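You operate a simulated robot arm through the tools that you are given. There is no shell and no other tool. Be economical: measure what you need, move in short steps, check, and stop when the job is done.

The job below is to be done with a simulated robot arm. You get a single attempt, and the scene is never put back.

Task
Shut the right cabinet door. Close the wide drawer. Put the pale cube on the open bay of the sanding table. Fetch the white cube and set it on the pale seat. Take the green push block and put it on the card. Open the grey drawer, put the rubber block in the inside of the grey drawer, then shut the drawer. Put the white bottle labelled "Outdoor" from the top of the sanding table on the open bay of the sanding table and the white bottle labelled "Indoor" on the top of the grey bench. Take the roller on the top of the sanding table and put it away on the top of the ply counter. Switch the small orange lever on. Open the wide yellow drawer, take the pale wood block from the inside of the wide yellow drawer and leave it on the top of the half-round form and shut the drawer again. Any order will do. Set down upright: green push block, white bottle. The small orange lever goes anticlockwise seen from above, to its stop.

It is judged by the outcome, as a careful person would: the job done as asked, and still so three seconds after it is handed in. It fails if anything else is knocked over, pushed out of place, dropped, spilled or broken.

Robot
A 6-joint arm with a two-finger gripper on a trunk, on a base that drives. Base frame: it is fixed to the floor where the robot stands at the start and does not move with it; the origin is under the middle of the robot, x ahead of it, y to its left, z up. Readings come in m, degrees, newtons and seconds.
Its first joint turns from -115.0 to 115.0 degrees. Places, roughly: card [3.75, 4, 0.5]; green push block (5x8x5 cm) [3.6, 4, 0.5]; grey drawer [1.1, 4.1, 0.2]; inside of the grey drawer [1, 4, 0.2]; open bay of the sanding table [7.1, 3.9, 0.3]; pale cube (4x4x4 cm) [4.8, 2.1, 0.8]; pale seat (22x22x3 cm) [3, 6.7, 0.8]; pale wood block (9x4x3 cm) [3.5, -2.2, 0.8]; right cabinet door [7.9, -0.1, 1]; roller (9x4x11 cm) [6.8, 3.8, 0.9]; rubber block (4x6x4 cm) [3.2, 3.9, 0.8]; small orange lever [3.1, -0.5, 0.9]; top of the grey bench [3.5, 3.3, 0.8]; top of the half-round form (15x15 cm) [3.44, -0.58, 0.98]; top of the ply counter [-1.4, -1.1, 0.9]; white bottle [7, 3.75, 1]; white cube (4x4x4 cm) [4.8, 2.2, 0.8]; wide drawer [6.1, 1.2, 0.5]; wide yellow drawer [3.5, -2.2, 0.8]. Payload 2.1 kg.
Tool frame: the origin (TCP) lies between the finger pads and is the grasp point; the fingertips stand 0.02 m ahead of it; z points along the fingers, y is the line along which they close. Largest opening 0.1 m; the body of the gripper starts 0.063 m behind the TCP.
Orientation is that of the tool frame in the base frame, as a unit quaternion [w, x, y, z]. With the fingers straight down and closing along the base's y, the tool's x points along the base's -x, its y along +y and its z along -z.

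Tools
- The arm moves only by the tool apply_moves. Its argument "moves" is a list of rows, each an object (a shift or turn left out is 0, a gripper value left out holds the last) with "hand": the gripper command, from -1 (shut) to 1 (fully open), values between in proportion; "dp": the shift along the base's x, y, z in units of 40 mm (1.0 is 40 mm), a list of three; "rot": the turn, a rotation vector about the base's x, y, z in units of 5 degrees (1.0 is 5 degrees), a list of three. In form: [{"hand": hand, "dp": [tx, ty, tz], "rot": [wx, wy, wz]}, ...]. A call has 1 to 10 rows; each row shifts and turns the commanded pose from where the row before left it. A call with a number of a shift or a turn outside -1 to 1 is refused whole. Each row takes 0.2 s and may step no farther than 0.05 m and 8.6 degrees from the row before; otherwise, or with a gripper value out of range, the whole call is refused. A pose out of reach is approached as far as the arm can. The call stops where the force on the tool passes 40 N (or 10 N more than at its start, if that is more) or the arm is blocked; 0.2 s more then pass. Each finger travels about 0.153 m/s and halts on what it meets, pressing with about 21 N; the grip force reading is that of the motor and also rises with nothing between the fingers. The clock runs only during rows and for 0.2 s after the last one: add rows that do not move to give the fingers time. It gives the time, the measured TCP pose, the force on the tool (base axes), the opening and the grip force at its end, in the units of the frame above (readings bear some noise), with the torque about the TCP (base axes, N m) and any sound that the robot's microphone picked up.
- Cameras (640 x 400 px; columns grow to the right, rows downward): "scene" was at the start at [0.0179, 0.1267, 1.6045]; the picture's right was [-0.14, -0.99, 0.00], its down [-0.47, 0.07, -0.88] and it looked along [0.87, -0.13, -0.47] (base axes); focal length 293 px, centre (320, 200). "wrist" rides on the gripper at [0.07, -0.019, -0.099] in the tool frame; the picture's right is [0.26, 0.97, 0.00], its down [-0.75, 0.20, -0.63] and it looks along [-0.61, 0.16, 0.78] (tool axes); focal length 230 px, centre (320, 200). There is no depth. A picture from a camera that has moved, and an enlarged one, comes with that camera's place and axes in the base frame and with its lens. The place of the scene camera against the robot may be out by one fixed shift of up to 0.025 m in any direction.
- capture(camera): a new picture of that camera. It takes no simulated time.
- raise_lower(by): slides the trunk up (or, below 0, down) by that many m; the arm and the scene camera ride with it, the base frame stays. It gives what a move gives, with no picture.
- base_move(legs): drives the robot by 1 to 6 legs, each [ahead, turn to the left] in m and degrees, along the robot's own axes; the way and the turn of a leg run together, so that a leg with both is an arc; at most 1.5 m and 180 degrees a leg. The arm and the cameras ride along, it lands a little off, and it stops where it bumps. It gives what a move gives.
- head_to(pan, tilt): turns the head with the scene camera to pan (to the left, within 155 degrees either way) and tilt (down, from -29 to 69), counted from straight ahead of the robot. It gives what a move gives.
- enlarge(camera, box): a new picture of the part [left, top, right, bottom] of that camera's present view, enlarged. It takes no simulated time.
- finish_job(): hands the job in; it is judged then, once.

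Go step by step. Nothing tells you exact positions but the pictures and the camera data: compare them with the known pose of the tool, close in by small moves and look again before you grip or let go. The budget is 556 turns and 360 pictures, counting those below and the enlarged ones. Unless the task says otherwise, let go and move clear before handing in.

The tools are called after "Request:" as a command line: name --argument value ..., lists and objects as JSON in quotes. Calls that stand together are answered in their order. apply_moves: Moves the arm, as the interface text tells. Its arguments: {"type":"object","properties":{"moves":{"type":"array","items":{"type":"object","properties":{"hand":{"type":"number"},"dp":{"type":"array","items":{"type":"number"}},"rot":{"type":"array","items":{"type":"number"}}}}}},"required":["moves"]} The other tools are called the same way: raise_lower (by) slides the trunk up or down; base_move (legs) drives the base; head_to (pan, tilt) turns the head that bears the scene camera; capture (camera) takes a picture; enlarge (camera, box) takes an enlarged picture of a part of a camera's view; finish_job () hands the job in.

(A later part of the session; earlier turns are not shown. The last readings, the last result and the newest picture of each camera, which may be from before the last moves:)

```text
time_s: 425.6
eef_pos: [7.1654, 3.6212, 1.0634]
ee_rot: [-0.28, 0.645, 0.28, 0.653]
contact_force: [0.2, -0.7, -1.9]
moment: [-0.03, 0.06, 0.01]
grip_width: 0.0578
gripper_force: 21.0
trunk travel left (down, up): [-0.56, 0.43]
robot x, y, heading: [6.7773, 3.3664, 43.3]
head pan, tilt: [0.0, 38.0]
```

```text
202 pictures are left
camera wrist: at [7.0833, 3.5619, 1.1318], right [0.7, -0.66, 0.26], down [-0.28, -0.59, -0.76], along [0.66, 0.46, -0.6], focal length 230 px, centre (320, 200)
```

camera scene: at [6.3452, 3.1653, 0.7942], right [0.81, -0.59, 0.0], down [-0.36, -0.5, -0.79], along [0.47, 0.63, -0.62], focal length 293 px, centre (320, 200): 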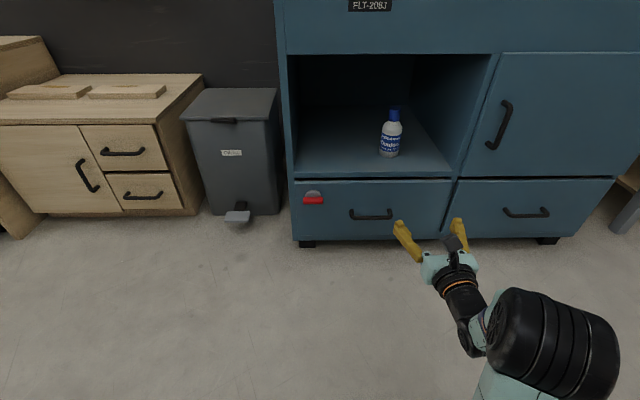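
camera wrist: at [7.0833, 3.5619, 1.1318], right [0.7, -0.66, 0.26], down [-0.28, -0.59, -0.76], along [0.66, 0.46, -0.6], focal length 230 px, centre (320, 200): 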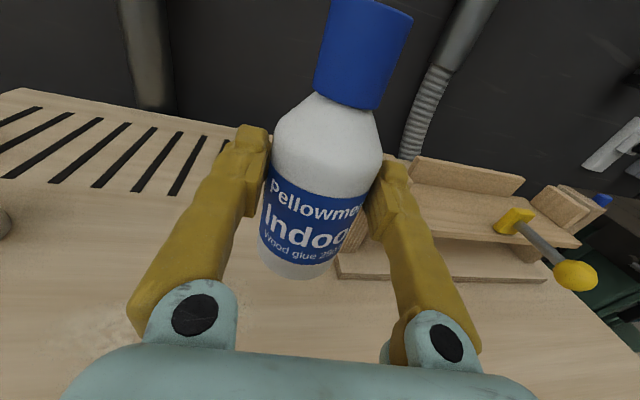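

Indoor is held. Back off and look west for a route to the grey bench.

Request:
base_move --legs '[[-0.45, 0]]'

Request:
raise_lower --by 0.2

Request:
head_to --pan 110 --tilt 20

Request:
capture --camera "scene"

Request:
head_to --pan 150 --tilt 20

Request:
capture --camera "scene"

```text
time_s: 428.3
eef_pos: [6.843, 3.3172, 1.0617]
ee_rot: [-0.28, 0.646, 0.28, 0.653]
contact_force: [-0.2, -0.4, -2.2]
moment: [-0.03, 0.02, -0.01]
grip_width: 0.0575
gripper_force: 21.4
trunk travel left (down, up): [-0.56, 0.43]
robot x, y, heading: [6.4557, 3.0629, 43.4]
head pan, tilt: [0.0, 38.0]
```

```text
time_s: 430.4
eef_pos: [6.8414, 3.3172, 1.2629]
ee_rot: [-0.28, 0.646, 0.28, 0.653]
contact_force: [-0.7, 0.2, -1.6]
moment: [0.0, 0.01, 0.01]
grip_width: 0.0575
gripper_force: 20.8
trunk travel left (down, up): [-0.76, 0.23]
robot x, y, heading: [6.4534, 3.0609, 43.4]
head pan, tilt: [0.0, 38.0]
```

```text
time_s: 432.3
eef_pos: [6.842, 3.3175, 1.2628]
ee_rot: [-0.281, 0.645, 0.281, 0.653]
contact_force: [0.1, -0.2, -1.8]
moment: [-0.03, 0.03, 0.0]
grip_width: 0.0577
gripper_force: 20.9
trunk travel left (down, up): [-0.76, 0.23]
robot x, y, heading: [6.4547, 3.062, 43.3]
head pan, tilt: [110.0, 20.0]
```

```text
201 pictures are left
camera scene: at [6.2191, 3.1646, 1.5777], right [0.45, 0.89, 0.0], down [0.31, -0.15, -0.94], along [-0.84, 0.42, -0.34], focal length 293 px, centre (320, 200)
```

scene: 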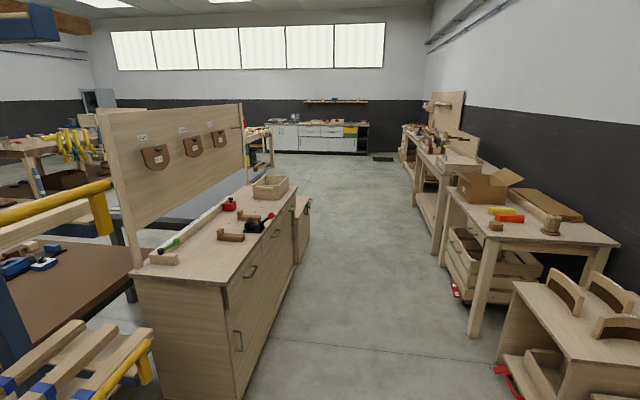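

```text
time_s: 433.4
eef_pos: [6.8439, 3.318, 1.2624]
ee_rot: [-0.281, 0.645, 0.281, 0.653]
contact_force: [0.3, -0.3, -2.3]
moment: [-0.04, 0.04, 0.01]
grip_width: 0.0576
gripper_force: 20.6
trunk travel left (down, up): [-0.76, 0.23]
robot x, y, heading: [6.4553, 3.0623, 43.4]
head pan, tilt: [150.0, 20.0]
```

```text
200 pictures are left
camera scene: at [6.2116, 3.1014, 1.5777], right [-0.23, 0.97, 0.0], down [0.33, 0.08, -0.94], along [-0.91, -0.21, -0.34], focal length 293 px, centre (320, 200)
```

scene: 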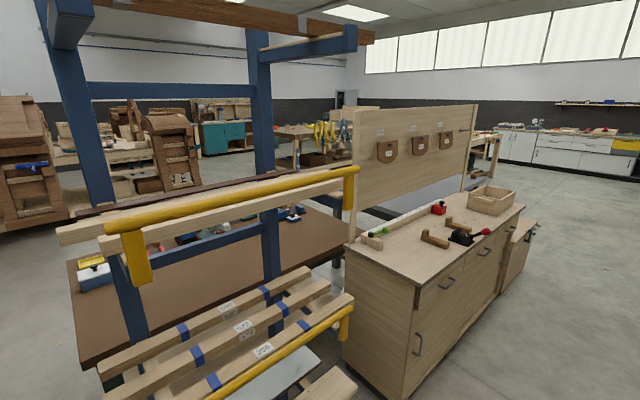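

There's a clear corridor heading ~145° between the wooden counter and the wall furniture. Drive along it.

Request:
base_move --legs '[[0, 102], [1.5, 0], [1.4, 0]]'

Request:
head_to --pan 75 --tilt 28

Request:
capture --camera "scene"

Request:
head_to --pan -10 --tilt 20

Request:
capture --camera "scene"

```text
time_s: 451.6
eef_pos: [3.6962, 4.9155, 1.2636]
ee_rot: [0.687, -0.175, -0.681, -0.18]
contact_force: [-1.1, -0.4, -1.5]
moment: [-0.01, -0.02, -0.01]
grip_width: 0.0574
gripper_force: 20.9
trunk travel left (down, up): [-0.76, 0.23]
robot x, y, heading: [4.0384, 4.604, 147.3]
head pan, tilt: [150.0, 20.0]
```

```text
time_s: 453.1
eef_pos: [3.6965, 4.9162, 1.2628]
ee_rot: [0.687, -0.176, -0.681, -0.181]
contact_force: [-0.3, -0.3, -1.1]
moment: [-0.01, 0.01, 0.01]
grip_width: 0.0577
gripper_force: 20.8
trunk travel left (down, up): [-0.76, 0.23]
robot x, y, heading: [4.0404, 4.6008, 147.5]
head pan, tilt: [75.0, 28.0]
```

```text
199 pictures are left
camera scene: at [3.9346, 4.3891, 1.5648], right [-0.67, 0.74, 0.0], down [0.35, 0.32, -0.88], along [-0.65, -0.6, -0.47], focal length 293 px, centre (320, 200)
```

scene: 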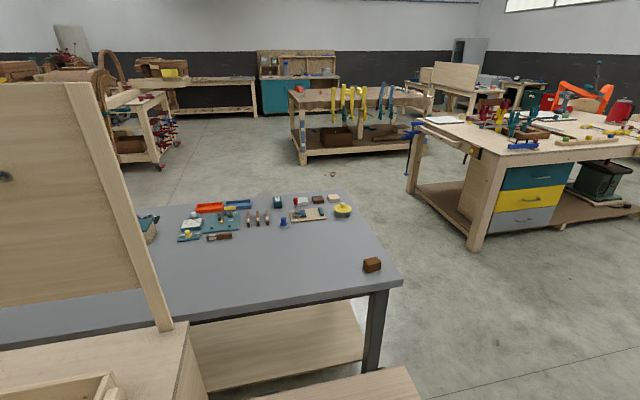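

```text
time_s: 454.6
eef_pos: [3.697, 4.9164, 1.2633]
ee_rot: [0.687, -0.176, -0.682, -0.18]
contact_force: [-0.5, 0.2, -1.8]
moment: [0.0, 0.0, -0.01]
grip_width: 0.0576
gripper_force: 20.7
trunk travel left (down, up): [-0.76, 0.23]
robot x, y, heading: [4.0381, 4.6007, 147.6]
head pan, tilt: [-10.0, 20.0]
```

```text
198 pictures are left
camera scene: at [3.9333, 4.5137, 1.5776], right [0.68, 0.74, 0.0], down [0.25, -0.23, -0.94], along [-0.69, 0.64, -0.34], focal length 293 px, centre (320, 200)
```

scene: 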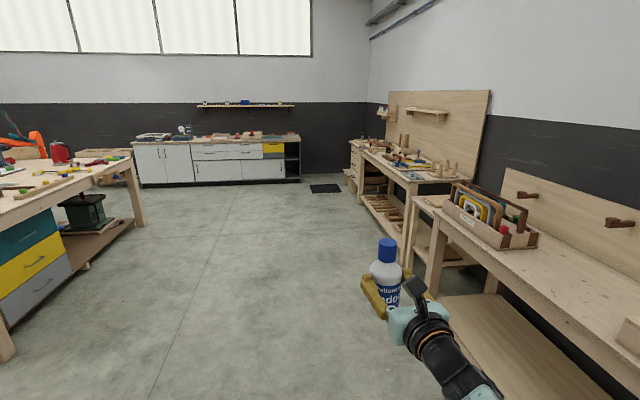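

The rubber block is on the grey bench's back-left corner, and the grey drawer is in the bench to the west. I'll go to the grey bench's west end to set Indoor down.

Request:
base_move --legs '[[0, 15], [1.35, 0], [0, 80.5], [0.88, 0], [0, 82]]'

Request:
head_to --pan 0 --tilt 35

Request:
capture --camera "scene"

Request:
capture --camera "wrist"

```text
time_s: 473.6
eef_pos: [2.7149, 3.923, 1.263]
ee_rot: [0.174, 0.683, -0.17, 0.689]
contact_force: [0.4, 0.5, -2.6]
moment: [-0.01, 0.03, 0.02]
grip_width: 0.0574
gripper_force: 20.5
trunk travel left (down, up): [-0.76, 0.23]
robot x, y, heading: [2.3662, 4.232, -31.8]
head pan, tilt: [-10.0, 20.0]
```

```text
time_s: 474.4
eef_pos: [2.7141, 3.9219, 1.2625]
ee_rot: [0.174, 0.683, -0.169, 0.689]
contact_force: [0.1, -0.9, -1.6]
moment: [0.07, 0.0, -0.03]
grip_width: 0.0573
gripper_force: 21.7
trunk travel left (down, up): [-0.76, 0.23]
robot x, y, heading: [2.3652, 4.2305, -31.6]
head pan, tilt: [0.0, 35.0]
```

```text
197 pictures are left
camera scene: at [2.4513, 4.3352, 1.5539], right [-0.53, -0.85, 0.0], down [-0.49, 0.3, -0.82], along [0.7, -0.43, -0.57], focal length 293 px, centre (320, 200)
```

scene: 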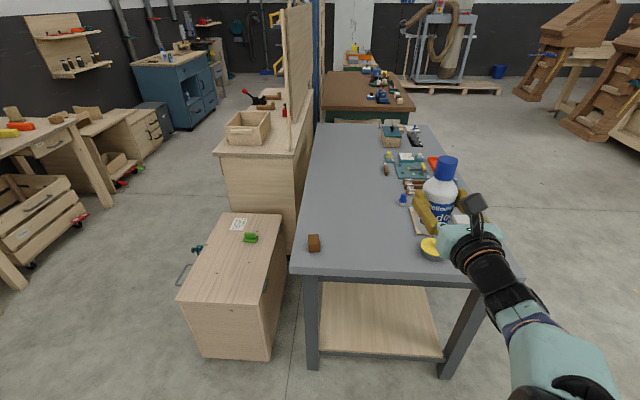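

```text
196 pictures are left
camera wrist: at [2.6351, 3.9865, 1.3313], right [-0.46, -0.85, 0.26], down [-0.64, 0.11, -0.76], along [0.61, -0.51, -0.6], focal length 230 px, centre (320, 200)
```

wrist: 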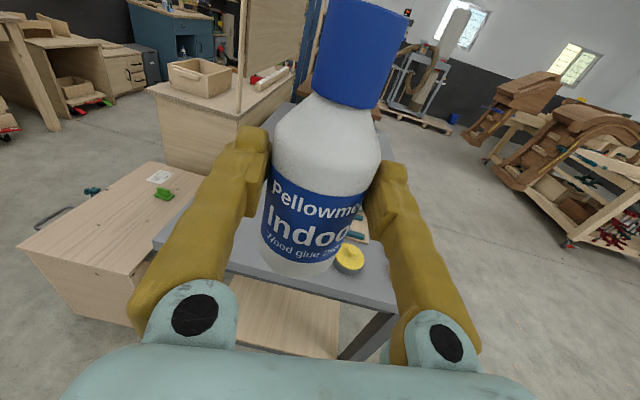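

The spot around (3.055,3.75) on the bench's west end is free. I'll shift slightly left, lower the trunk, and advance.

Request:
raise_lower --by -0.29

Request:
apply_moves --moves '[{"dp": [0.4, 0.65, 0]}, {}]'

Request:
base_move --legs '[[0.37, 0]]'

Request:
capture --camera "scene"

Request:
capture --camera "wrist"

```text
time_s: 477.3
eef_pos: [2.7142, 3.9221, 0.9724]
ee_rot: [0.174, 0.683, -0.17, 0.689]
contact_force: [-0.2, 0.3, -2.6]
moment: [0.01, 0.05, 0.02]
grip_width: 0.0574
gripper_force: 21.0
trunk travel left (down, up): [-0.47, 0.52]
robot x, y, heading: [2.3657, 4.2298, -31.5]
head pan, tilt: [0.0, 35.0]
```

```text
time_s: 477.9
eef_pos: [2.7313, 3.9503, 0.9747]
ee_rot: [0.175, 0.683, -0.17, 0.689]
contact_force: [0.1, -1.0, -2.7]
moment: [0.03, 0.03, 0.01]
grip_width: 0.0574
gripper_force: 20.7
trunk travel left (down, up): [-0.47, 0.52]
robot x, y, heading: [2.3639, 4.232, -31.4]
head pan, tilt: [0.0, 35.0]
```

```text
time_s: 480.2
eef_pos: [3.0359, 3.7562, 0.9733]
ee_rot: [0.177, 0.682, -0.172, 0.688]
contact_force: [-0.1, -1.5, -2.4]
moment: [0.03, 0.04, 0.03]
grip_width: 0.0575
gripper_force: 21.0
trunk travel left (down, up): [-0.47, 0.52]
robot x, y, heading: [2.67, 4.0391, -32.1]
head pan, tilt: [0.0, 35.0]
```

```text
195 pictures are left
camera scene: at [2.7595, 4.1436, 1.2638], right [-0.53, -0.85, 0.0], down [-0.49, 0.3, -0.82], along [0.69, -0.43, -0.57], focal length 293 px, centre (320, 200)
```

scene: 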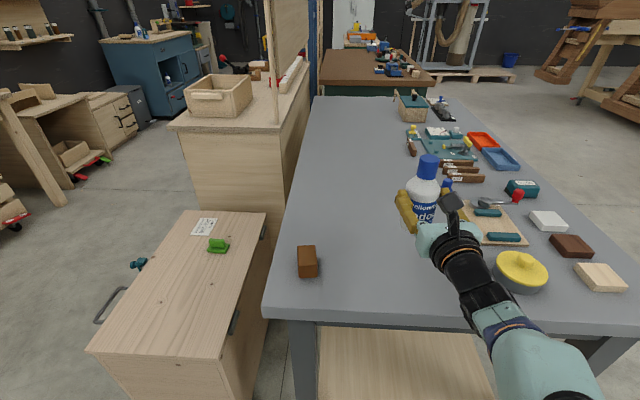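

```text
194 pictures are left
camera wrist: at [2.9581, 3.8201, 1.0425], right [-0.46, -0.85, 0.26], down [-0.64, 0.12, -0.76], along [0.61, -0.52, -0.6], focal length 230 px, centre (320, 200)
```

wrist: 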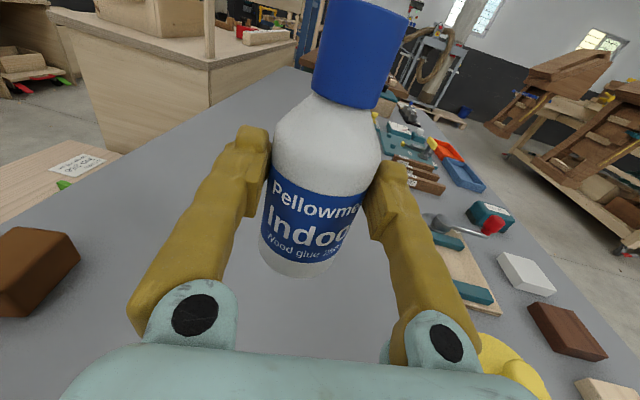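

The landing spot is free. Lower the bottle.

Request:
apply_moves --moves '[{"dp": [0, 0, -0.8]}, {"dp": [0, 0, -0.8]}, {"dp": [0, 0, -0.5]}, {}]'

Request:
capture --camera "wrist"

```text
time_s: 481.2
eef_pos: [3.0372, 3.7544, 0.8905]
ee_rot: [0.178, 0.682, -0.173, 0.688]
contact_force: [-0.1, 0.0, -2.2]
moment: [-0.02, 0.02, -0.02]
grip_width: 0.0572
gripper_force: 20.6
trunk travel left (down, up): [-0.47, 0.52]
robot x, y, heading: [2.6734, 4.0391, -32.0]
head pan, tilt: [0.0, 35.0]
```

```text
193 pictures are left
camera wrist: at [2.9584, 3.8187, 0.9583], right [-0.46, -0.85, 0.26], down [-0.64, 0.12, -0.76], along [0.61, -0.52, -0.6], focal length 230 px, centre (320, 200)
```

wrist: 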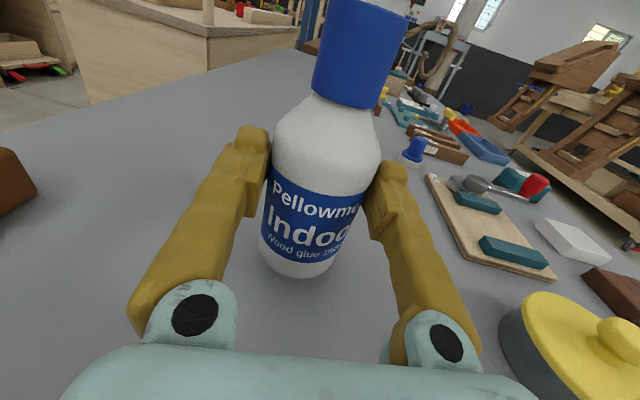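

Request:
apply_moves --moves '[{"dp": [0, 0, -0.25]}, {"dp": [0, 0, -0.15]}, {"dp": [0, 0, -0.15]}, {}]'

```text
time_s: 482.2
eef_pos: [3.0362, 3.7559, 0.8704]
ee_rot: [0.178, 0.68, -0.171, 0.69]
contact_force: [5.2, -2.4, 16.2]
moment: [0.0, -0.28, -0.1]
grip_width: 0.0575
gripper_force: 20.5
trunk travel left (down, up): [-0.47, 0.52]
robot x, y, heading: [2.6751, 4.0426, -32.1]
head pan, tilt: [0.0, 35.0]
```

Contact: the bottle stands on the bench. Open and back straight away.

Request:
apply_moves --moves '[{"dp": [0, 0, 0.05], "hand": 0.4}, {"hand": 1}, {}, {}]'

Request:
capture --camera "wrist"

```text
time_s: 483.2
eef_pos: [3.0352, 3.7555, 0.8697]
ee_rot: [0.178, 0.682, -0.173, 0.688]
contact_force: [0.3, -0.2, 0.7]
moment: [-0.01, 0.03, -0.01]
grip_width: 0.0998
gripper_force: 0.1
trunk travel left (down, up): [-0.47, 0.52]
robot x, y, heading: [2.6737, 4.0397, -32.2]
head pan, tilt: [0.0, 35.0]
```

```text
192 pictures are left
camera wrist: at [2.9566, 3.8198, 0.9384], right [-0.46, -0.85, 0.26], down [-0.64, 0.12, -0.76], along [0.61, -0.52, -0.6], focal length 230 px, centre (320, 200)
```

wrist: 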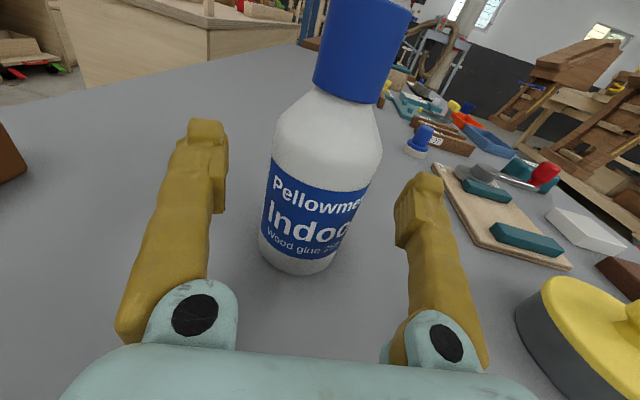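

Indoor stands on the grey bench. Back away and look at the grey drawer bench.

Request:
base_move --legs '[[-0.4, 0]]'

Request:
capture --camera "scene"

Request:
head_to --pan -150 --tilt 28

Request:
capture --camera "scene"

```text
time_s: 485.7
eef_pos: [2.6951, 3.9697, 0.8708]
ee_rot: [0.176, 0.683, -0.171, 0.688]
contact_force: [-0.2, -0.2, 0.0]
moment: [-0.01, -0.01, -0.01]
grip_width: 0.0997
gripper_force: 0.0
trunk travel left (down, up): [-0.47, 0.52]
robot x, y, heading: [2.3301, 4.2528, -31.9]
head pan, tilt: [0.0, 35.0]
```

```text
191 pictures are left
camera scene: at [2.4155, 4.3581, 1.2638], right [-0.53, -0.85, 0.0], down [-0.49, 0.3, -0.82], along [0.7, -0.43, -0.57], focal length 293 px, centre (320, 200)
```

scene: 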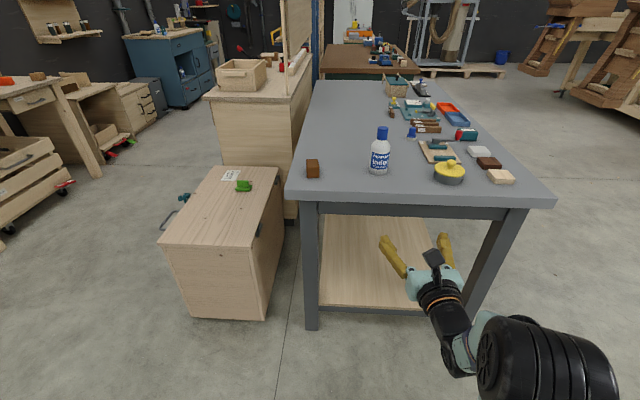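

```text
time_s: 488.1
eef_pos: [2.6942, 3.9698, 0.87]
ee_rot: [0.176, 0.682, -0.171, 0.689]
contact_force: [-0.4, -0.9, -0.9]
moment: [0.0, 0.01, -0.01]
grip_width: 0.0999
gripper_force: 0.0
trunk travel left (down, up): [-0.47, 0.52]
robot x, y, heading: [2.3339, 4.2574, -31.7]
head pan, tilt: [-150.0, 28.0]
```

```text
190 pictures are left
camera scene: at [2.2499, 4.407, 1.2748], right [0.03, 1.0, 0.0], down [0.47, -0.01, -0.88], along [-0.88, 0.03, -0.47], focal length 293 px, centre (320, 200)
```

scene: 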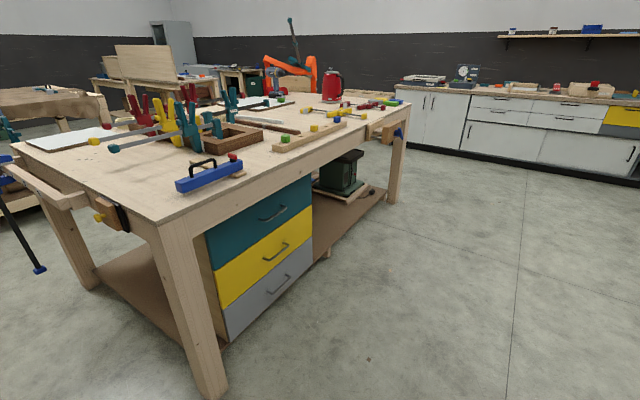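

The grey drawer's handle is at about (1.13,4.234,0.21), facing north-east. I'll drive to stand in front of it.

Request:
base_move --legs '[[0, 173], [0.89, 0], [0, 93.5]]'

Request:
head_to --pan 0 --tilt 45

Request:
capture --camera "scene"

```text
time_s: 503.5
eef_pos: [1.3614, 4.5246, 0.871]
ee_rot: [0.638, 0.313, -0.63, 0.313]
contact_force: [0.2, -0.1, 0.1]
moment: [0.04, 0.0, 0.02]
grip_width: 0.1
gripper_force: 0.0
trunk travel left (down, up): [-0.47, 0.52]
robot x, y, heading: [1.6968, 4.8377, -130.9]
head pan, tilt: [-150.0, 28.0]
```

```text
time_s: 505.9
eef_pos: [1.3604, 4.5242, 0.8707]
ee_rot: [0.638, 0.312, -0.631, 0.312]
contact_force: [-0.6, -0.3, 0.1]
moment: [0.04, -0.03, -0.01]
grip_width: 0.1
gripper_force: 0.1
trunk travel left (down, up): [-0.47, 0.52]
robot x, y, heading: [1.6987, 4.8383, -131.0]
head pan, tilt: [0.0, 45.0]
```

```text
189 pictures are left
camera scene: at [1.7787, 4.7297, 1.249], right [-0.75, 0.66, 0.0], down [0.46, 0.53, -0.71], along [-0.46, -0.53, -0.71], focal length 293 px, centre (320, 200)
```

scene: 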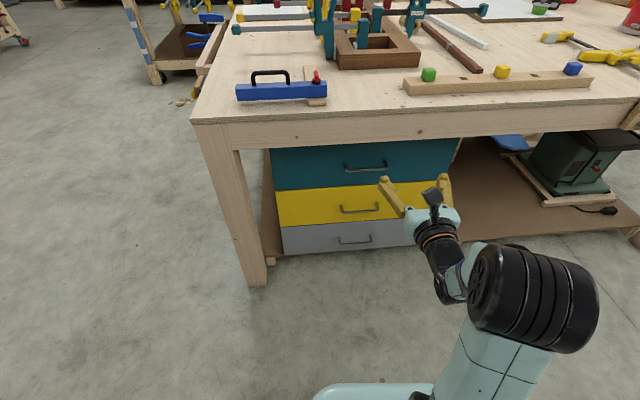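

Aligned. Roll the gripper 90° for a vertical grip and lower toward the handle height.

Request:
apply_moves --moves '[{"rot": [0.73, 0.95, 0]}, {"rot": [0.73, 0.95, 0]}, {"rot": [0.73, 0.95, 0]}, {"rot": [0.73, 0.95, 0]}, {"rot": [0.73, 0.95, 0]}, {"rot": [0.73, 0.95, 0]}, {"rot": [0.73, 0.95, 0]}, {"rot": [0.73, 0.95, 0]}]'

Request:
apply_moves --moves '[{"rot": [0.73, 0.95, 0]}, {"rot": [0.73, 0.95, 0]}, {"rot": [0.73, 0.95, 0]}, {"rot": [0.73, 0.95, 0]}, {"rot": [0.73, 0.95, 0]}, {"rot": [0.73, 0.95, 0]}, {"rot": [0.73, 0.95, 0]}]'

Request:
raise_lower --by -0.4

Request:
capture --camera "wrist"

Request:
capture --camera "scene"

```text
time_s: 507.6
eef_pos: [1.3614, 4.5237, 0.871]
ee_rot: [0.709, 0.544, -0.447, 0.028]
contact_force: [0.1, 0.1, 1.1]
moment: [-0.02, 0.0, -0.02]
grip_width: 0.0999
gripper_force: 0.0
trunk travel left (down, up): [-0.47, 0.52]
robot x, y, heading: [1.699, 4.8357, -130.8]
head pan, tilt: [0.0, 45.0]
```

```text
time_s: 509.2
eef_pos: [1.3627, 4.5242, 0.87]
ee_rot: [0.67, 0.672, -0.223, -0.225]
contact_force: [-0.3, 0.0, -0.2]
moment: [0.01, -0.02, 0.01]
grip_width: 0.1
gripper_force: 0.1
trunk travel left (down, up): [-0.47, 0.52]
robot x, y, heading: [1.7014, 4.8364, -130.9]
head pan, tilt: [0.0, 45.0]
```

```text
time_s: 513.1
eef_pos: [1.3619, 4.5238, 0.472]
ee_rot: [0.67, 0.671, -0.224, -0.225]
contact_force: [0.1, 0.2, 0.6]
moment: [0.01, 0.0, -0.03]
grip_width: 0.1001
gripper_force: 0.1
trunk travel left (down, up): [-0.07, 0.92]
robot x, y, heading: [1.7017, 4.8344, -131.1]
head pan, tilt: [0.0, 45.0]
```

```text
188 pictures are left
camera wrist: at [1.4768, 4.5614, 0.4512], right [0.21, -0.16, 0.97], down [-0.22, 0.95, 0.2], along [-0.95, -0.26, 0.16], focal length 230 px, centre (320, 200)
```

wrist: 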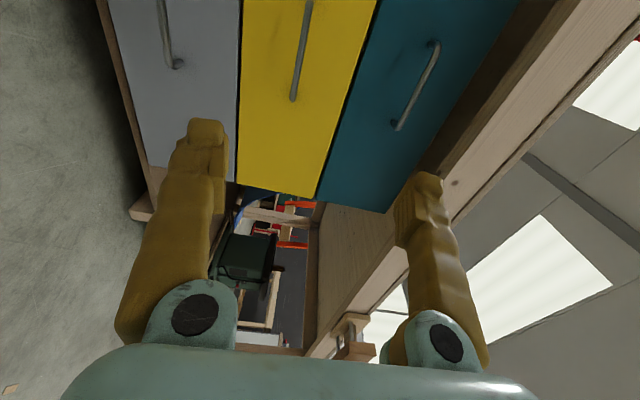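

```text
187 pictures are left
camera scene: at [1.7788, 4.7297, 0.849], right [-0.76, 0.66, 0.0], down [0.46, 0.53, -0.71], along [-0.46, -0.53, -0.71], focal length 293 px, centre (320, 200)
```

scene: 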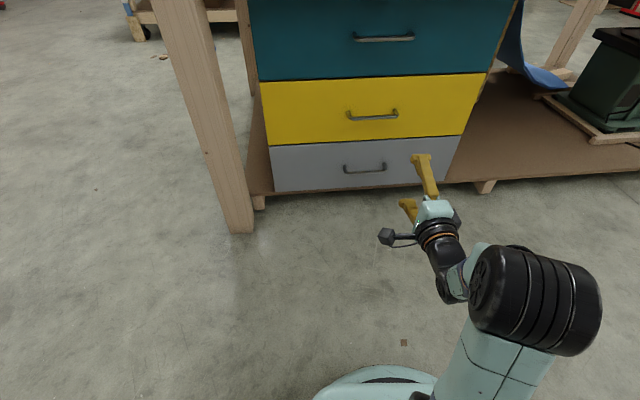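

Handle triangulates to (1.155,4.253,0.23), right on the tool axis. Lower the arm to that height.

Request:
raise_lower --by -0.06

Request:
apply_moves --moves '[{"dp": [0, 0, -0.9]}, {"dp": [0, 0, -0.9]}, {"dp": [0, 0, -0.9]}, {"dp": [0, 0, -0.9]}, {"dp": [0, 0, -0.9]}, {}]'

Request:
capture --camera "wrist"

Request:
capture --camera "scene"

```text
time_s: 514.1
eef_pos: [1.3626, 4.524, 0.4099]
ee_rot: [0.67, 0.671, -0.224, -0.225]
contact_force: [0.8, 0.4, 0.4]
moment: [0.02, 0.01, 0.0]
grip_width: 0.1
gripper_force: 0.0
trunk travel left (down, up): [-0.01, 0.98]
robot x, y, heading: [1.6976, 4.8382, -130.9]
head pan, tilt: [0.0, 45.0]
```

```text
time_s: 515.5
eef_pos: [1.3612, 4.5242, 0.2303]
ee_rot: [0.671, 0.67, -0.224, -0.225]
contact_force: [0.8, 0.2, -0.1]
moment: [0.0, 0.01, -0.04]
grip_width: 0.1003
gripper_force: 0.1
trunk travel left (down, up): [-0.01, 0.98]
robot x, y, heading: [1.7004, 4.8369, -131.0]
head pan, tilt: [0.0, 45.0]
```

```text
186 pictures are left
camera wrist: at [1.4776, 4.5618, 0.2116], right [0.21, -0.16, 0.97], down [-0.22, 0.95, 0.2], along [-0.95, -0.25, 0.16], focal length 230 px, centre (320, 200)
```

wrist: 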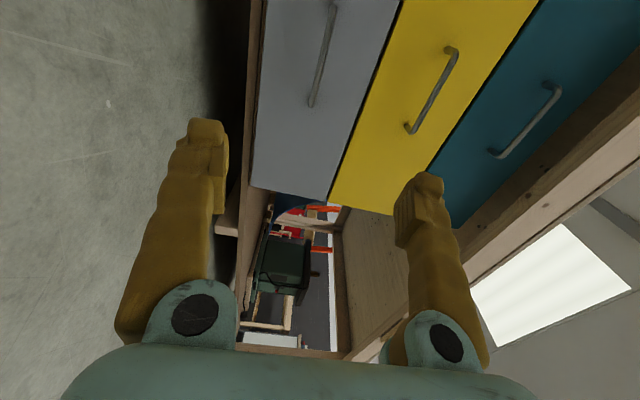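

```text
185 pictures are left
camera scene: at [1.7787, 4.7297, 0.789], right [-0.76, 0.66, 0.0], down [0.46, 0.53, -0.71], along [-0.46, -0.53, -0.71], focal length 293 px, centre (320, 200)
```

scene: 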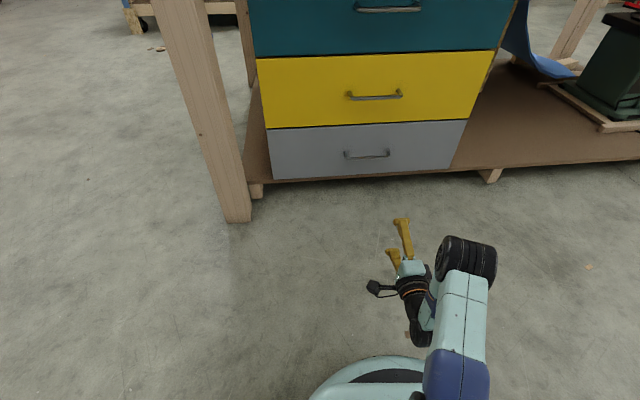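

Height matches. Narrow the opening a little and advance.

Request:
apply_moves --moves '[{"hand": 0.45, "dp": [0, 0, 0.1]}, {}]'

Request:
base_move --legs '[[0.24, 0]]'

Request:
capture --camera "wrist"

Request:
enlarge --camera "scene" --box '[260, 100, 500, 300]'

```text
time_s: 516.1
eef_pos: [1.3621, 4.5251, 0.2348]
ee_rot: [0.669, 0.671, -0.224, -0.226]
contact_force: [-0.4, 0.3, -0.2]
moment: [0.01, -0.03, -0.03]
grip_width: 0.0724
gripper_force: 0.0
trunk travel left (down, up): [-0.01, 0.98]
robot x, y, heading: [1.6991, 4.8399, -130.9]
head pan, tilt: [0.0, 45.0]
```

```text
time_s: 517.9
eef_pos: [1.2024, 4.3337, 0.2341]
ee_rot: [0.671, 0.673, -0.221, -0.221]
contact_force: [-0.5, 0.1, -0.1]
moment: [0.02, -0.02, 0.0]
grip_width: 0.0725
gripper_force: 0.1
trunk travel left (down, up): [-0.01, 0.98]
robot x, y, heading: [1.5352, 4.644, -130.4]
head pan, tilt: [0.0, 45.0]
```

```text
184 pictures are left
camera wrist: at [1.3171, 4.3717, 0.2156], right [0.21, -0.16, 0.97], down [-0.23, 0.95, 0.2], along [-0.95, -0.26, 0.16], focal length 230 px, centre (320, 200)
```

wrist: 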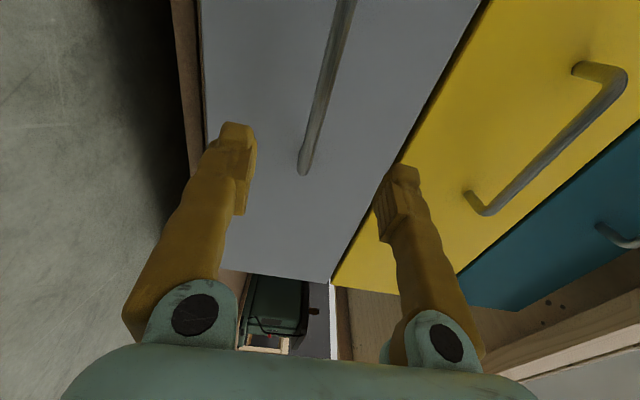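

```text
2.00 times, centred on (380, 200) of scene
camera zoom: at [1.6168, 4.5416, 0.789], right [-0.76, 0.65, 0.0], down [0.46, 0.54, -0.71], along [-0.46, -0.54, -0.71], focal length 586 px, centre (200, 200)
```

zoom: 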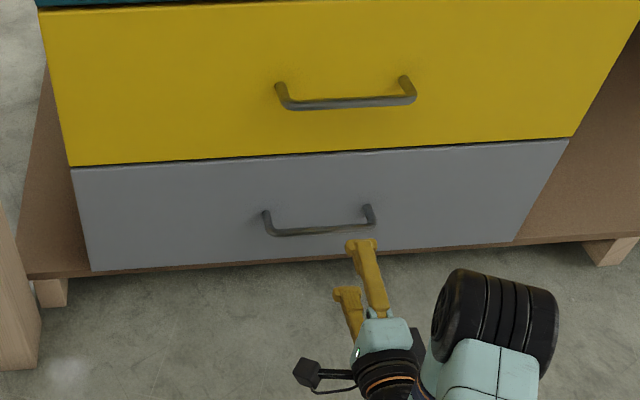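

The bar will be near the fingers' right; I'll shift 2.5 cm left and advance 8 cm.

Request:
apply_moves --moves '[{"dp": [0.45, -0.4, 0]}, {}]'

Request:
base_move --legs '[[0.075, 0]]'

Request:
capture --camera "wrist"

Request:
enlarge --camera "scene" --box '[260, 100, 500, 300]'

```text
time_s: 518.5
eef_pos: [1.2214, 4.3182, 0.2324]
ee_rot: [0.671, 0.672, -0.221, -0.223]
contact_force: [-0.5, 0.3, 0.4]
moment: [-0.01, 0.03, 0.02]
grip_width: 0.0727
gripper_force: 0.1
trunk travel left (down, up): [-0.01, 0.98]
robot x, y, heading: [1.5369, 4.6471, -130.5]
head pan, tilt: [0.0, 45.0]
```

```text
time_s: 519.5
eef_pos: [1.1726, 4.2608, 0.2339]
ee_rot: [0.671, 0.672, -0.221, -0.221]
contact_force: [-0.1, -0.2, -0.2]
moment: [0.01, 0.02, -0.02]
grip_width: 0.0724
gripper_force: 0.0
trunk travel left (down, up): [-0.01, 0.98]
robot x, y, heading: [1.4866, 4.5901, -130.4]
head pan, tilt: [0.0, 45.0]
```

```text
182 pictures are left
camera wrist: at [1.287, 4.2985, 0.2147], right [0.21, -0.16, 0.97], down [-0.23, 0.95, 0.2], along [-0.95, -0.26, 0.16], focal length 230 px, centre (320, 200)
```

wrist: 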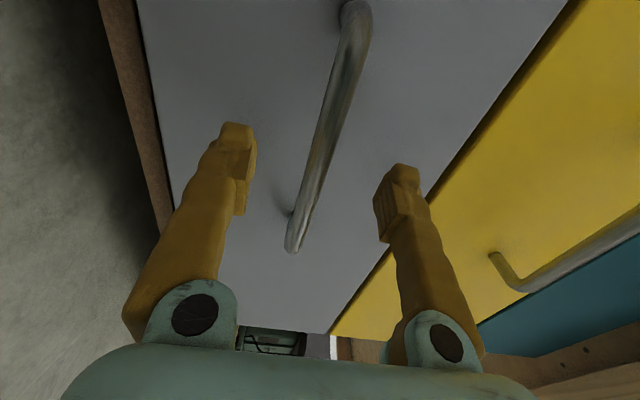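

```text
2.00 times, centred on (380, 200) of scene
camera zoom: at [1.5679, 4.4844, 0.789], right [-0.76, 0.65, 0.0], down [0.46, 0.54, -0.71], along [-0.46, -0.54, -0.71], focal length 586 px, centre (200, 200)
```

zoom: 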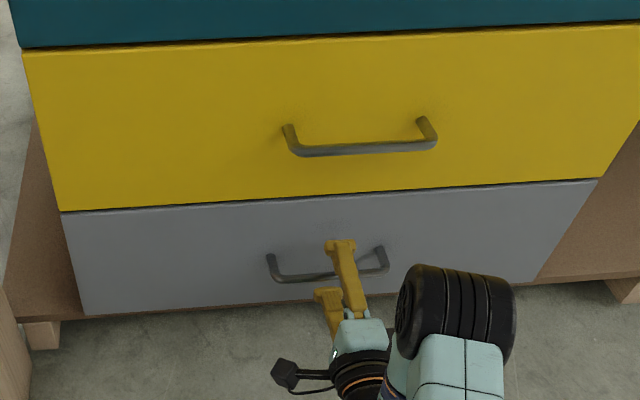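

Fingers straddle the bar. Close.

Request:
apply_moves --moves '[{"hand": -1}, {}, {}, {}]'

Request:
base_move --legs '[[-0.12, 0]]'

Request:
capture --camera "scene"

```text
time_s: 520.5
eef_pos: [1.1705, 4.2593, 0.23]
ee_rot: [0.668, 0.675, -0.222, -0.22]
contact_force: [-0.9, 1.9, -25.8]
moment: [-0.01, -0.33, -0.16]
grip_width: 0.0095
gripper_force: 37.1
trunk travel left (down, up): [-0.01, 0.98]
robot x, y, heading: [1.4907, 4.5915, -130.8]
head pan, tilt: [0.0, 45.0]
```

```text
time_s: 521.6
eef_pos: [1.2208, 4.3213, 0.231]
ee_rot: [0.664, 0.677, -0.225, -0.223]
contact_force: [0.3, 0.3, -6.6]
moment: [-0.04, -0.07, 0.09]
grip_width: 0.0061
gripper_force: 32.2
trunk travel left (down, up): [-0.01, 0.98]
robot x, y, heading: [1.5369, 4.6519, -130.7]
head pan, tilt: [0.0, 45.0]
stopped in leg 1: the force on the tool passed its limit at 46 N (the readings are from after the stop); the commanded pose is now the measured one
```

```text
180 pictures are left
camera scene: at [1.6172, 4.5422, 0.7893], right [-0.76, 0.65, 0.0], down [0.46, 0.54, -0.71], along [-0.46, -0.54, -0.71], focal length 293 px, centre (320, 200)
```

scene: 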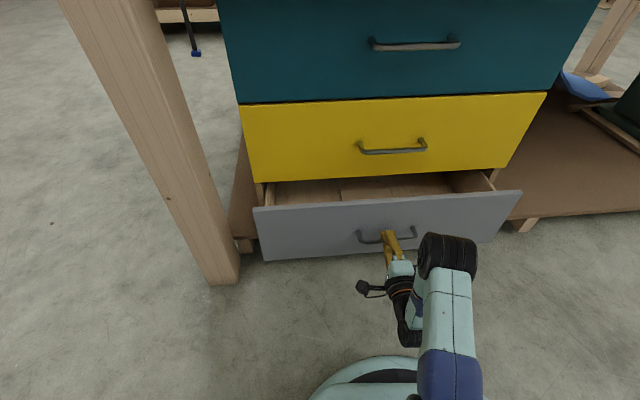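

It's opening. Continue pulling.

Request:
base_move --legs '[[-0.1, 0]]'

Request:
base_move --legs '[[-0.1, 0]]'

Request:
capture --camera "scene"

```text
time_s: 522.8
eef_pos: [1.2864, 4.3958, 0.2312]
ee_rot: [0.666, 0.676, -0.224, -0.223]
contact_force: [-4.2, 2.3, -11.9]
moment: [-0.13, -0.06, 0.0]
grip_width: 0.0
gripper_force: 29.7
trunk travel left (down, up): [-0.01, 0.98]
robot x, y, heading: [1.5981, 4.729, -130.7]
head pan, tilt: [0.0, 45.0]
```

```text
time_s: 523.9
eef_pos: [1.3518, 4.4696, 0.2306]
ee_rot: [0.666, 0.676, -0.224, -0.222]
contact_force: [0.9, -0.6, -1.9]
moment: [-0.04, -0.03, 0.04]
grip_width: 0.0002
gripper_force: 29.7
trunk travel left (down, up): [-0.01, 0.98]
robot x, y, heading: [1.6713, 4.8013, -130.5]
head pan, tilt: [0.0, 45.0]
```

```text
179 pictures are left
camera scene: at [1.7472, 4.6927, 0.7891], right [-0.76, 0.65, 0.0], down [0.46, 0.54, -0.71], along [-0.46, -0.54, -0.71], focal length 293 px, centre (320, 200)
```

scene: 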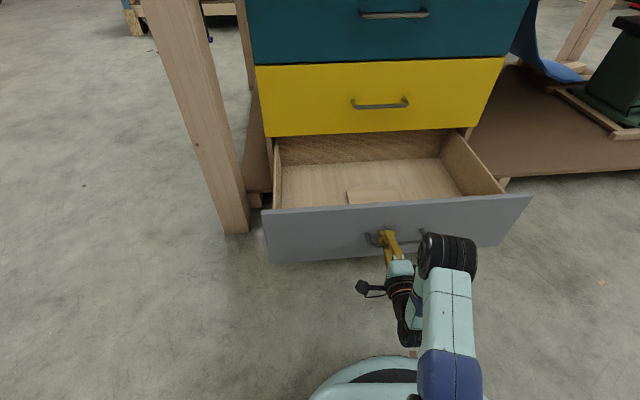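

The drawer is open ~0.22 m. Release and retreat.

Request:
apply_moves --moves '[{"hand": 0.6}, {}, {}]'

Request:
base_move --legs '[[-0.25, 0]]'

Request:
capture --camera "scene"

```text
time_s: 524.7
eef_pos: [1.3511, 4.4702, 0.2312]
ee_rot: [0.667, 0.675, -0.224, -0.222]
contact_force: [0.1, -0.4, -1.2]
moment: [-0.01, 0.01, 0.01]
grip_width: 0.08
gripper_force: 0.0
trunk travel left (down, up): [-0.01, 0.98]
robot x, y, heading: [1.6684, 4.799, -130.7]
head pan, tilt: [0.0, 45.0]
```

```text
time_s: 526.5
eef_pos: [1.5131, 4.6548, 0.2313]
ee_rot: [0.667, 0.677, -0.221, -0.219]
contact_force: [-0.6, -0.2, 0.1]
moment: [-0.01, -0.01, 0.0]
grip_width: 0.08
gripper_force: 0.1
trunk travel left (down, up): [-0.01, 0.98]
robot x, y, heading: [1.8266, 4.9829, -130.0]
head pan, tilt: [0.0, 45.0]
```

```text
178 pictures are left
camera scene: at [1.9077, 4.8811, 0.789], right [-0.76, 0.64, 0.0], down [0.46, 0.54, -0.71], along [-0.46, -0.54, -0.71], focal length 293 px, centre (320, 200)
```

scene: 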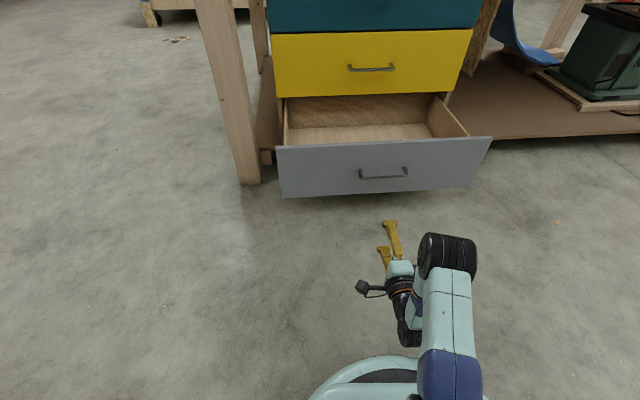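

The grey drawer is open. Raise the trunk and rotate the tool to point down for picking blocks.

Request:
raise_lower --by 0.4

Request:
raise_lower --by 0.35

Request:
apply_moves --moves '[{"dp": [0.15, 0.2, 0.4], "rot": [0.976, 0.085, 0.693]}, {"dp": [0.15, 0.2, 0.4], "rot": [0.976, 0.085, 0.693]}, {"dp": [0.15, 0.2, 0.4], "rot": [0.976, 0.085, 0.693]}, {"dp": [0.15, 0.2, 0.4], "rot": [0.976, 0.085, 0.693]}, {"dp": [0.15, 0.2, 0.4], "rot": [0.976, 0.085, 0.693]}, {"dp": [0.15, 0.2, 0.4], "rot": [0.976, 0.085, 0.693]}, {"dp": [0.15, 0.2, 0.4], "rot": [0.976, 0.085, 0.693]}, {"dp": [0.15, 0.2, 0.4], "rot": [0.976, 0.085, 0.693]}, {"dp": [0.15, 0.2, 0], "rot": [0.976, 0.085, 0.693]}, {"dp": [0.15, 0.2, 0], "rot": [0.976, 0.085, 0.693]}]'

Request:
apply_moves --moves '[{"rot": [0.976, 0.085, 0.693]}, {"rot": [0.976, 0.085, 0.693]}, {"rot": [0.976, 0.085, 0.693]}, {"rot": [0.976, 0.085, 0.693]}, {"rot": [0.976, 0.085, 0.693]}, {"rot": [0.976, 0.085, 0.693]}, {"rot": [0.976, 0.085, 0.693]}, {"rot": [0.976, 0.085, 0.693]}, {"rot": [0.976, 0.085, 0.693]}, {"rot": [0.976, 0.085, 0.693]}]'

```text
time_s: 530.4
eef_pos: [1.5139, 4.6547, 0.6298]
ee_rot: [0.668, 0.676, -0.22, -0.22]
contact_force: [0.1, 0.1, -0.4]
moment: [0.0, -0.03, -0.01]
grip_width: 0.0801
gripper_force: 0.1
trunk travel left (down, up): [-0.41, 0.58]
robot x, y, heading: [1.8247, 4.9892, -130.2]
head pan, tilt: [0.0, 45.0]
```

```text
time_s: 533.8
eef_pos: [1.5134, 4.6543, 0.9808]
ee_rot: [0.668, 0.676, -0.22, -0.219]
contact_force: [1.1, 0.2, -0.3]
moment: [-0.02, 0.01, 0.0]
grip_width: 0.08
gripper_force: 0.0
trunk travel left (down, up): [-0.76, 0.23]
robot x, y, heading: [1.824, 4.9855, -129.8]
head pan, tilt: [0.0, 45.0]
```

```text
time_s: 536.0
eef_pos: [1.5746, 4.7333, 1.1089]
ee_rot: [0.374, 0.913, 0.118, -0.111]
contact_force: [1.1, -0.1, -0.9]
moment: [0.02, 0.02, 0.02]
grip_width: 0.08
gripper_force: 0.1
trunk travel left (down, up): [-0.76, 0.23]
robot x, y, heading: [1.8283, 4.9881, -130.3]
head pan, tilt: [0.0, 45.0]
```

```text
time_s: 538.2
eef_pos: [1.5743, 4.7341, 1.1092]
ee_rot: [-0.021, 0.905, 0.424, 0.027]
contact_force: [-0.3, -0.6, -1.1]
moment: [-0.02, -0.03, -0.02]
grip_width: 0.0798
gripper_force: 0.1
trunk travel left (down, up): [-0.76, 0.23]
robot x, y, heading: [1.8284, 4.9887, -130.2]
head pan, tilt: [0.0, 45.0]
```

Tool down. Now drive to the bench's west end for the rubber block.

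Request:
base_move --legs '[[0, 93.5], [1.15, 0]]'

Request:
head_to --pan 0 --tilt 45

Request:
capture --camera "scene"

Request:
capture --camera "wrist"

```text
time_s: 548.0
eef_pos: [3.0436, 4.1097, 1.1094]
ee_rot: [-0.032, 0.297, 0.954, 0.004]
contact_force: [0.1, -0.7, -0.1]
moment: [0.0, 0.01, -0.01]
grip_width: 0.08
gripper_force: 0.1
trunk travel left (down, up): [-0.76, 0.23]
robot x, y, heading: [2.771, 4.3371, -35.0]
head pan, tilt: [0.0, 45.0]
```

```text
time_s: 548.6
eef_pos: [3.0434, 4.1092, 1.1096]
ee_rot: [-0.032, 0.296, 0.955, 0.004]
contact_force: [0.4, -0.5, -1.2]
moment: [0.0, 0.03, 0.0]
grip_width: 0.0801
gripper_force: 0.1
trunk travel left (down, up): [-0.76, 0.23]
robot x, y, heading: [2.7628, 4.3358, -34.7]
head pan, tilt: [0.0, 45.0]
```

```text
177 pictures are left
camera scene: at [2.8527, 4.4393, 1.539], right [-0.57, -0.82, 0.0], down [-0.58, 0.4, -0.71], along [0.58, -0.4, -0.71], focal length 293 px, centre (320, 200)
```

scene: 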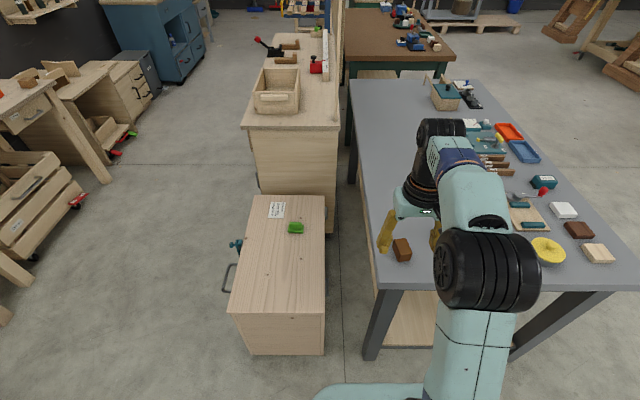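

```text
176 pictures are left
camera wrist: at [2.9816, 4.1306, 1.2124], right [0.34, 0.94, 0.0], down [0.77, -0.28, 0.58], along [0.54, -0.19, -0.82], focal length 230 px, centre (320, 200)
```

wrist: 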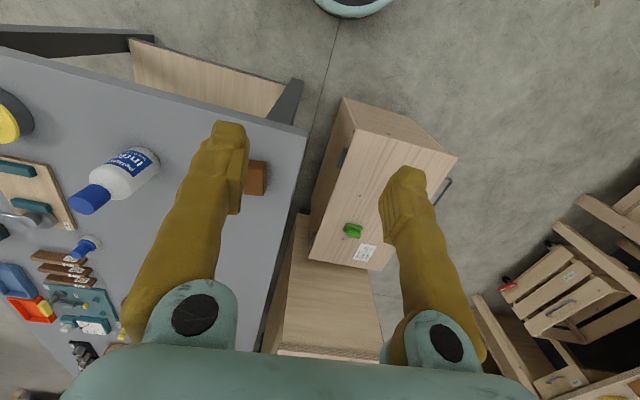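

Rubber block at (3.149,3.944). Move the base 0.12 forward and bring the gripper above it.

Request:
base_move --legs '[[0.12, 0]]'

Request:
apply_moves --moves '[{"hand": 1, "dp": [0.06, -0.8, -0.7]}, {"dp": [0.06, -0.8, -0.7]}, {"dp": [0.05, -0.8, -0.7]}, {"dp": [0, 0, -0.9]}, {"dp": [0, 0, -0.9]}, {}]'

Request:
capture --camera "wrist"

```text
time_s: 549.9
eef_pos: [3.141, 4.04, 1.1094]
ee_rot: [-0.033, 0.296, 0.955, 0.005]
contact_force: [-0.7, -0.4, -0.2]
moment: [-0.01, -0.03, 0.01]
grip_width: 0.0802
gripper_force: 0.2
trunk travel left (down, up): [-0.76, 0.23]
robot x, y, heading: [2.8638, 4.2665, -34.8]
head pan, tilt: [0.0, 45.0]
```

```text
time_s: 551.3
eef_pos: [3.1469, 3.9471, 0.9548]
ee_rot: [-0.032, 0.296, 0.955, 0.004]
contact_force: [-0.5, 1.2, 0.4]
moment: [0.0, -0.03, 0.0]
grip_width: 0.0999
gripper_force: 0.0
trunk travel left (down, up): [-0.76, 0.23]
robot x, y, heading: [2.8678, 4.2677, -35.0]
head pan, tilt: [0.0, 45.0]
```

```text
175 pictures are left
camera wrist: at [3.0855, 3.9681, 1.0573], right [0.33, 0.94, 0.0], down [0.77, -0.28, 0.58], along [0.55, -0.19, -0.82], focal length 230 px, centre (320, 200)
```

wrist: 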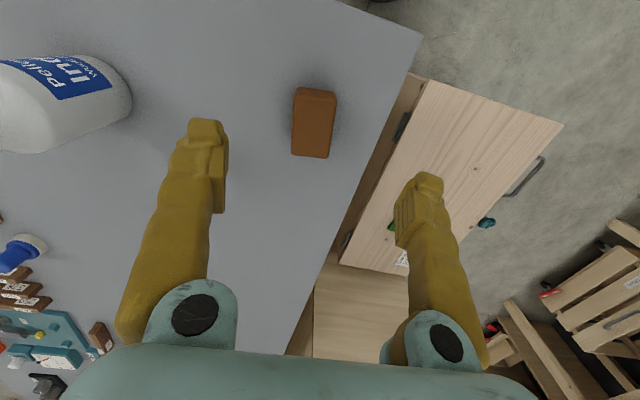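

Centred. Descend and grip.

Request:
apply_moves --moves '[{"hand": 0.7, "dp": [0.03, -0.12, -0.9]}, {"dp": [0, 0, -0.9]}, {"dp": [0, 0, -0.9]}, {"dp": [0, 0, -0.4]}, {}]'

Request:
capture --camera "wrist"

```text
time_s: 552.5
eef_pos: [3.1502, 3.9404, 0.8302]
ee_rot: [-0.033, 0.296, 0.955, 0.004]
contact_force: [-0.2, 0.5, -0.4]
moment: [0.01, 0.01, 0.0]
grip_width: 0.085
gripper_force: 0.0
trunk travel left (down, up): [-0.76, 0.23]
robot x, y, heading: [2.87, 4.2697, -34.7]
head pan, tilt: [0.0, 45.0]
```

```text
174 pictures are left
camera wrist: at [3.0883, 3.9609, 0.9331], right [0.34, 0.94, 0.0], down [0.77, -0.28, 0.58], along [0.55, -0.19, -0.82], focal length 230 px, centre (320, 200)
```

wrist: 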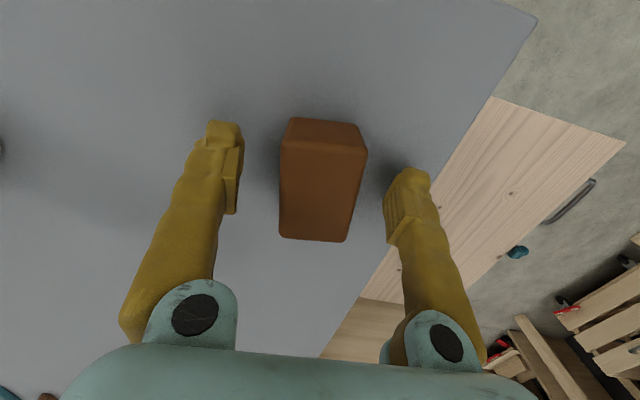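

Request:
apply_moves --moves '[{"dp": [0, 0, -0.12]}, {"hand": -1}, {}, {}, {}]'

Request:
apply_moves --moves '[{"dp": [0, 0, 0.5]}, {"dp": [0, 0, 0.9]}, {"dp": [0, 0, 0.9]}, {"dp": [0, 0, 0.9]}, {"dp": [0, 0, 0.9]}]'

Request:
capture --camera "wrist"

```text
time_s: 553.7
eef_pos: [3.1501, 3.9388, 0.8254]
ee_rot: [-0.033, 0.296, 0.955, 0.004]
contact_force: [0.5, -1.5, -1.1]
moment: [0.02, 0.02, -0.01]
grip_width: 0.0392
gripper_force: 21.1
trunk travel left (down, up): [-0.76, 0.23]
robot x, y, heading: [2.8677, 4.27, -34.9]
head pan, tilt: [0.0, 45.0]
```

```text
time_s: 554.9
eef_pos: [3.1494, 3.9389, 0.9898]
ee_rot: [-0.034, 0.298, 0.954, 0.004]
contact_force: [-0.3, -0.5, -0.7]
moment: [0.02, 0.02, 0.0]
grip_width: 0.0388
gripper_force: 21.2
trunk travel left (down, up): [-0.76, 0.23]
robot x, y, heading: [2.8672, 4.2679, -34.7]
head pan, tilt: [0.0, 45.0]
```

```text
173 pictures are left
camera wrist: at [3.0879, 3.9605, 1.0928], right [0.34, 0.94, 0.01], down [0.77, -0.28, 0.58], along [0.54, -0.19, -0.82], focal length 230 px, centre (320, 200)
```

wrist: 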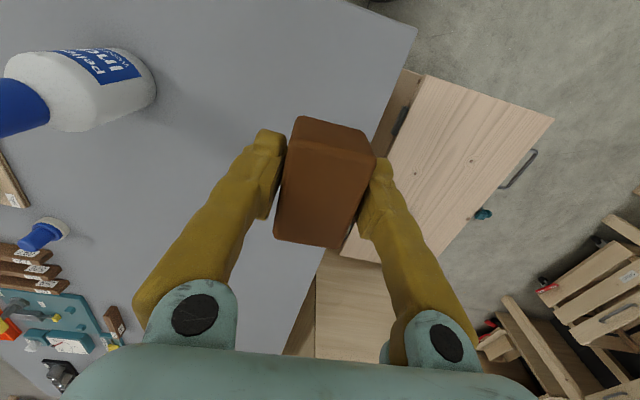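

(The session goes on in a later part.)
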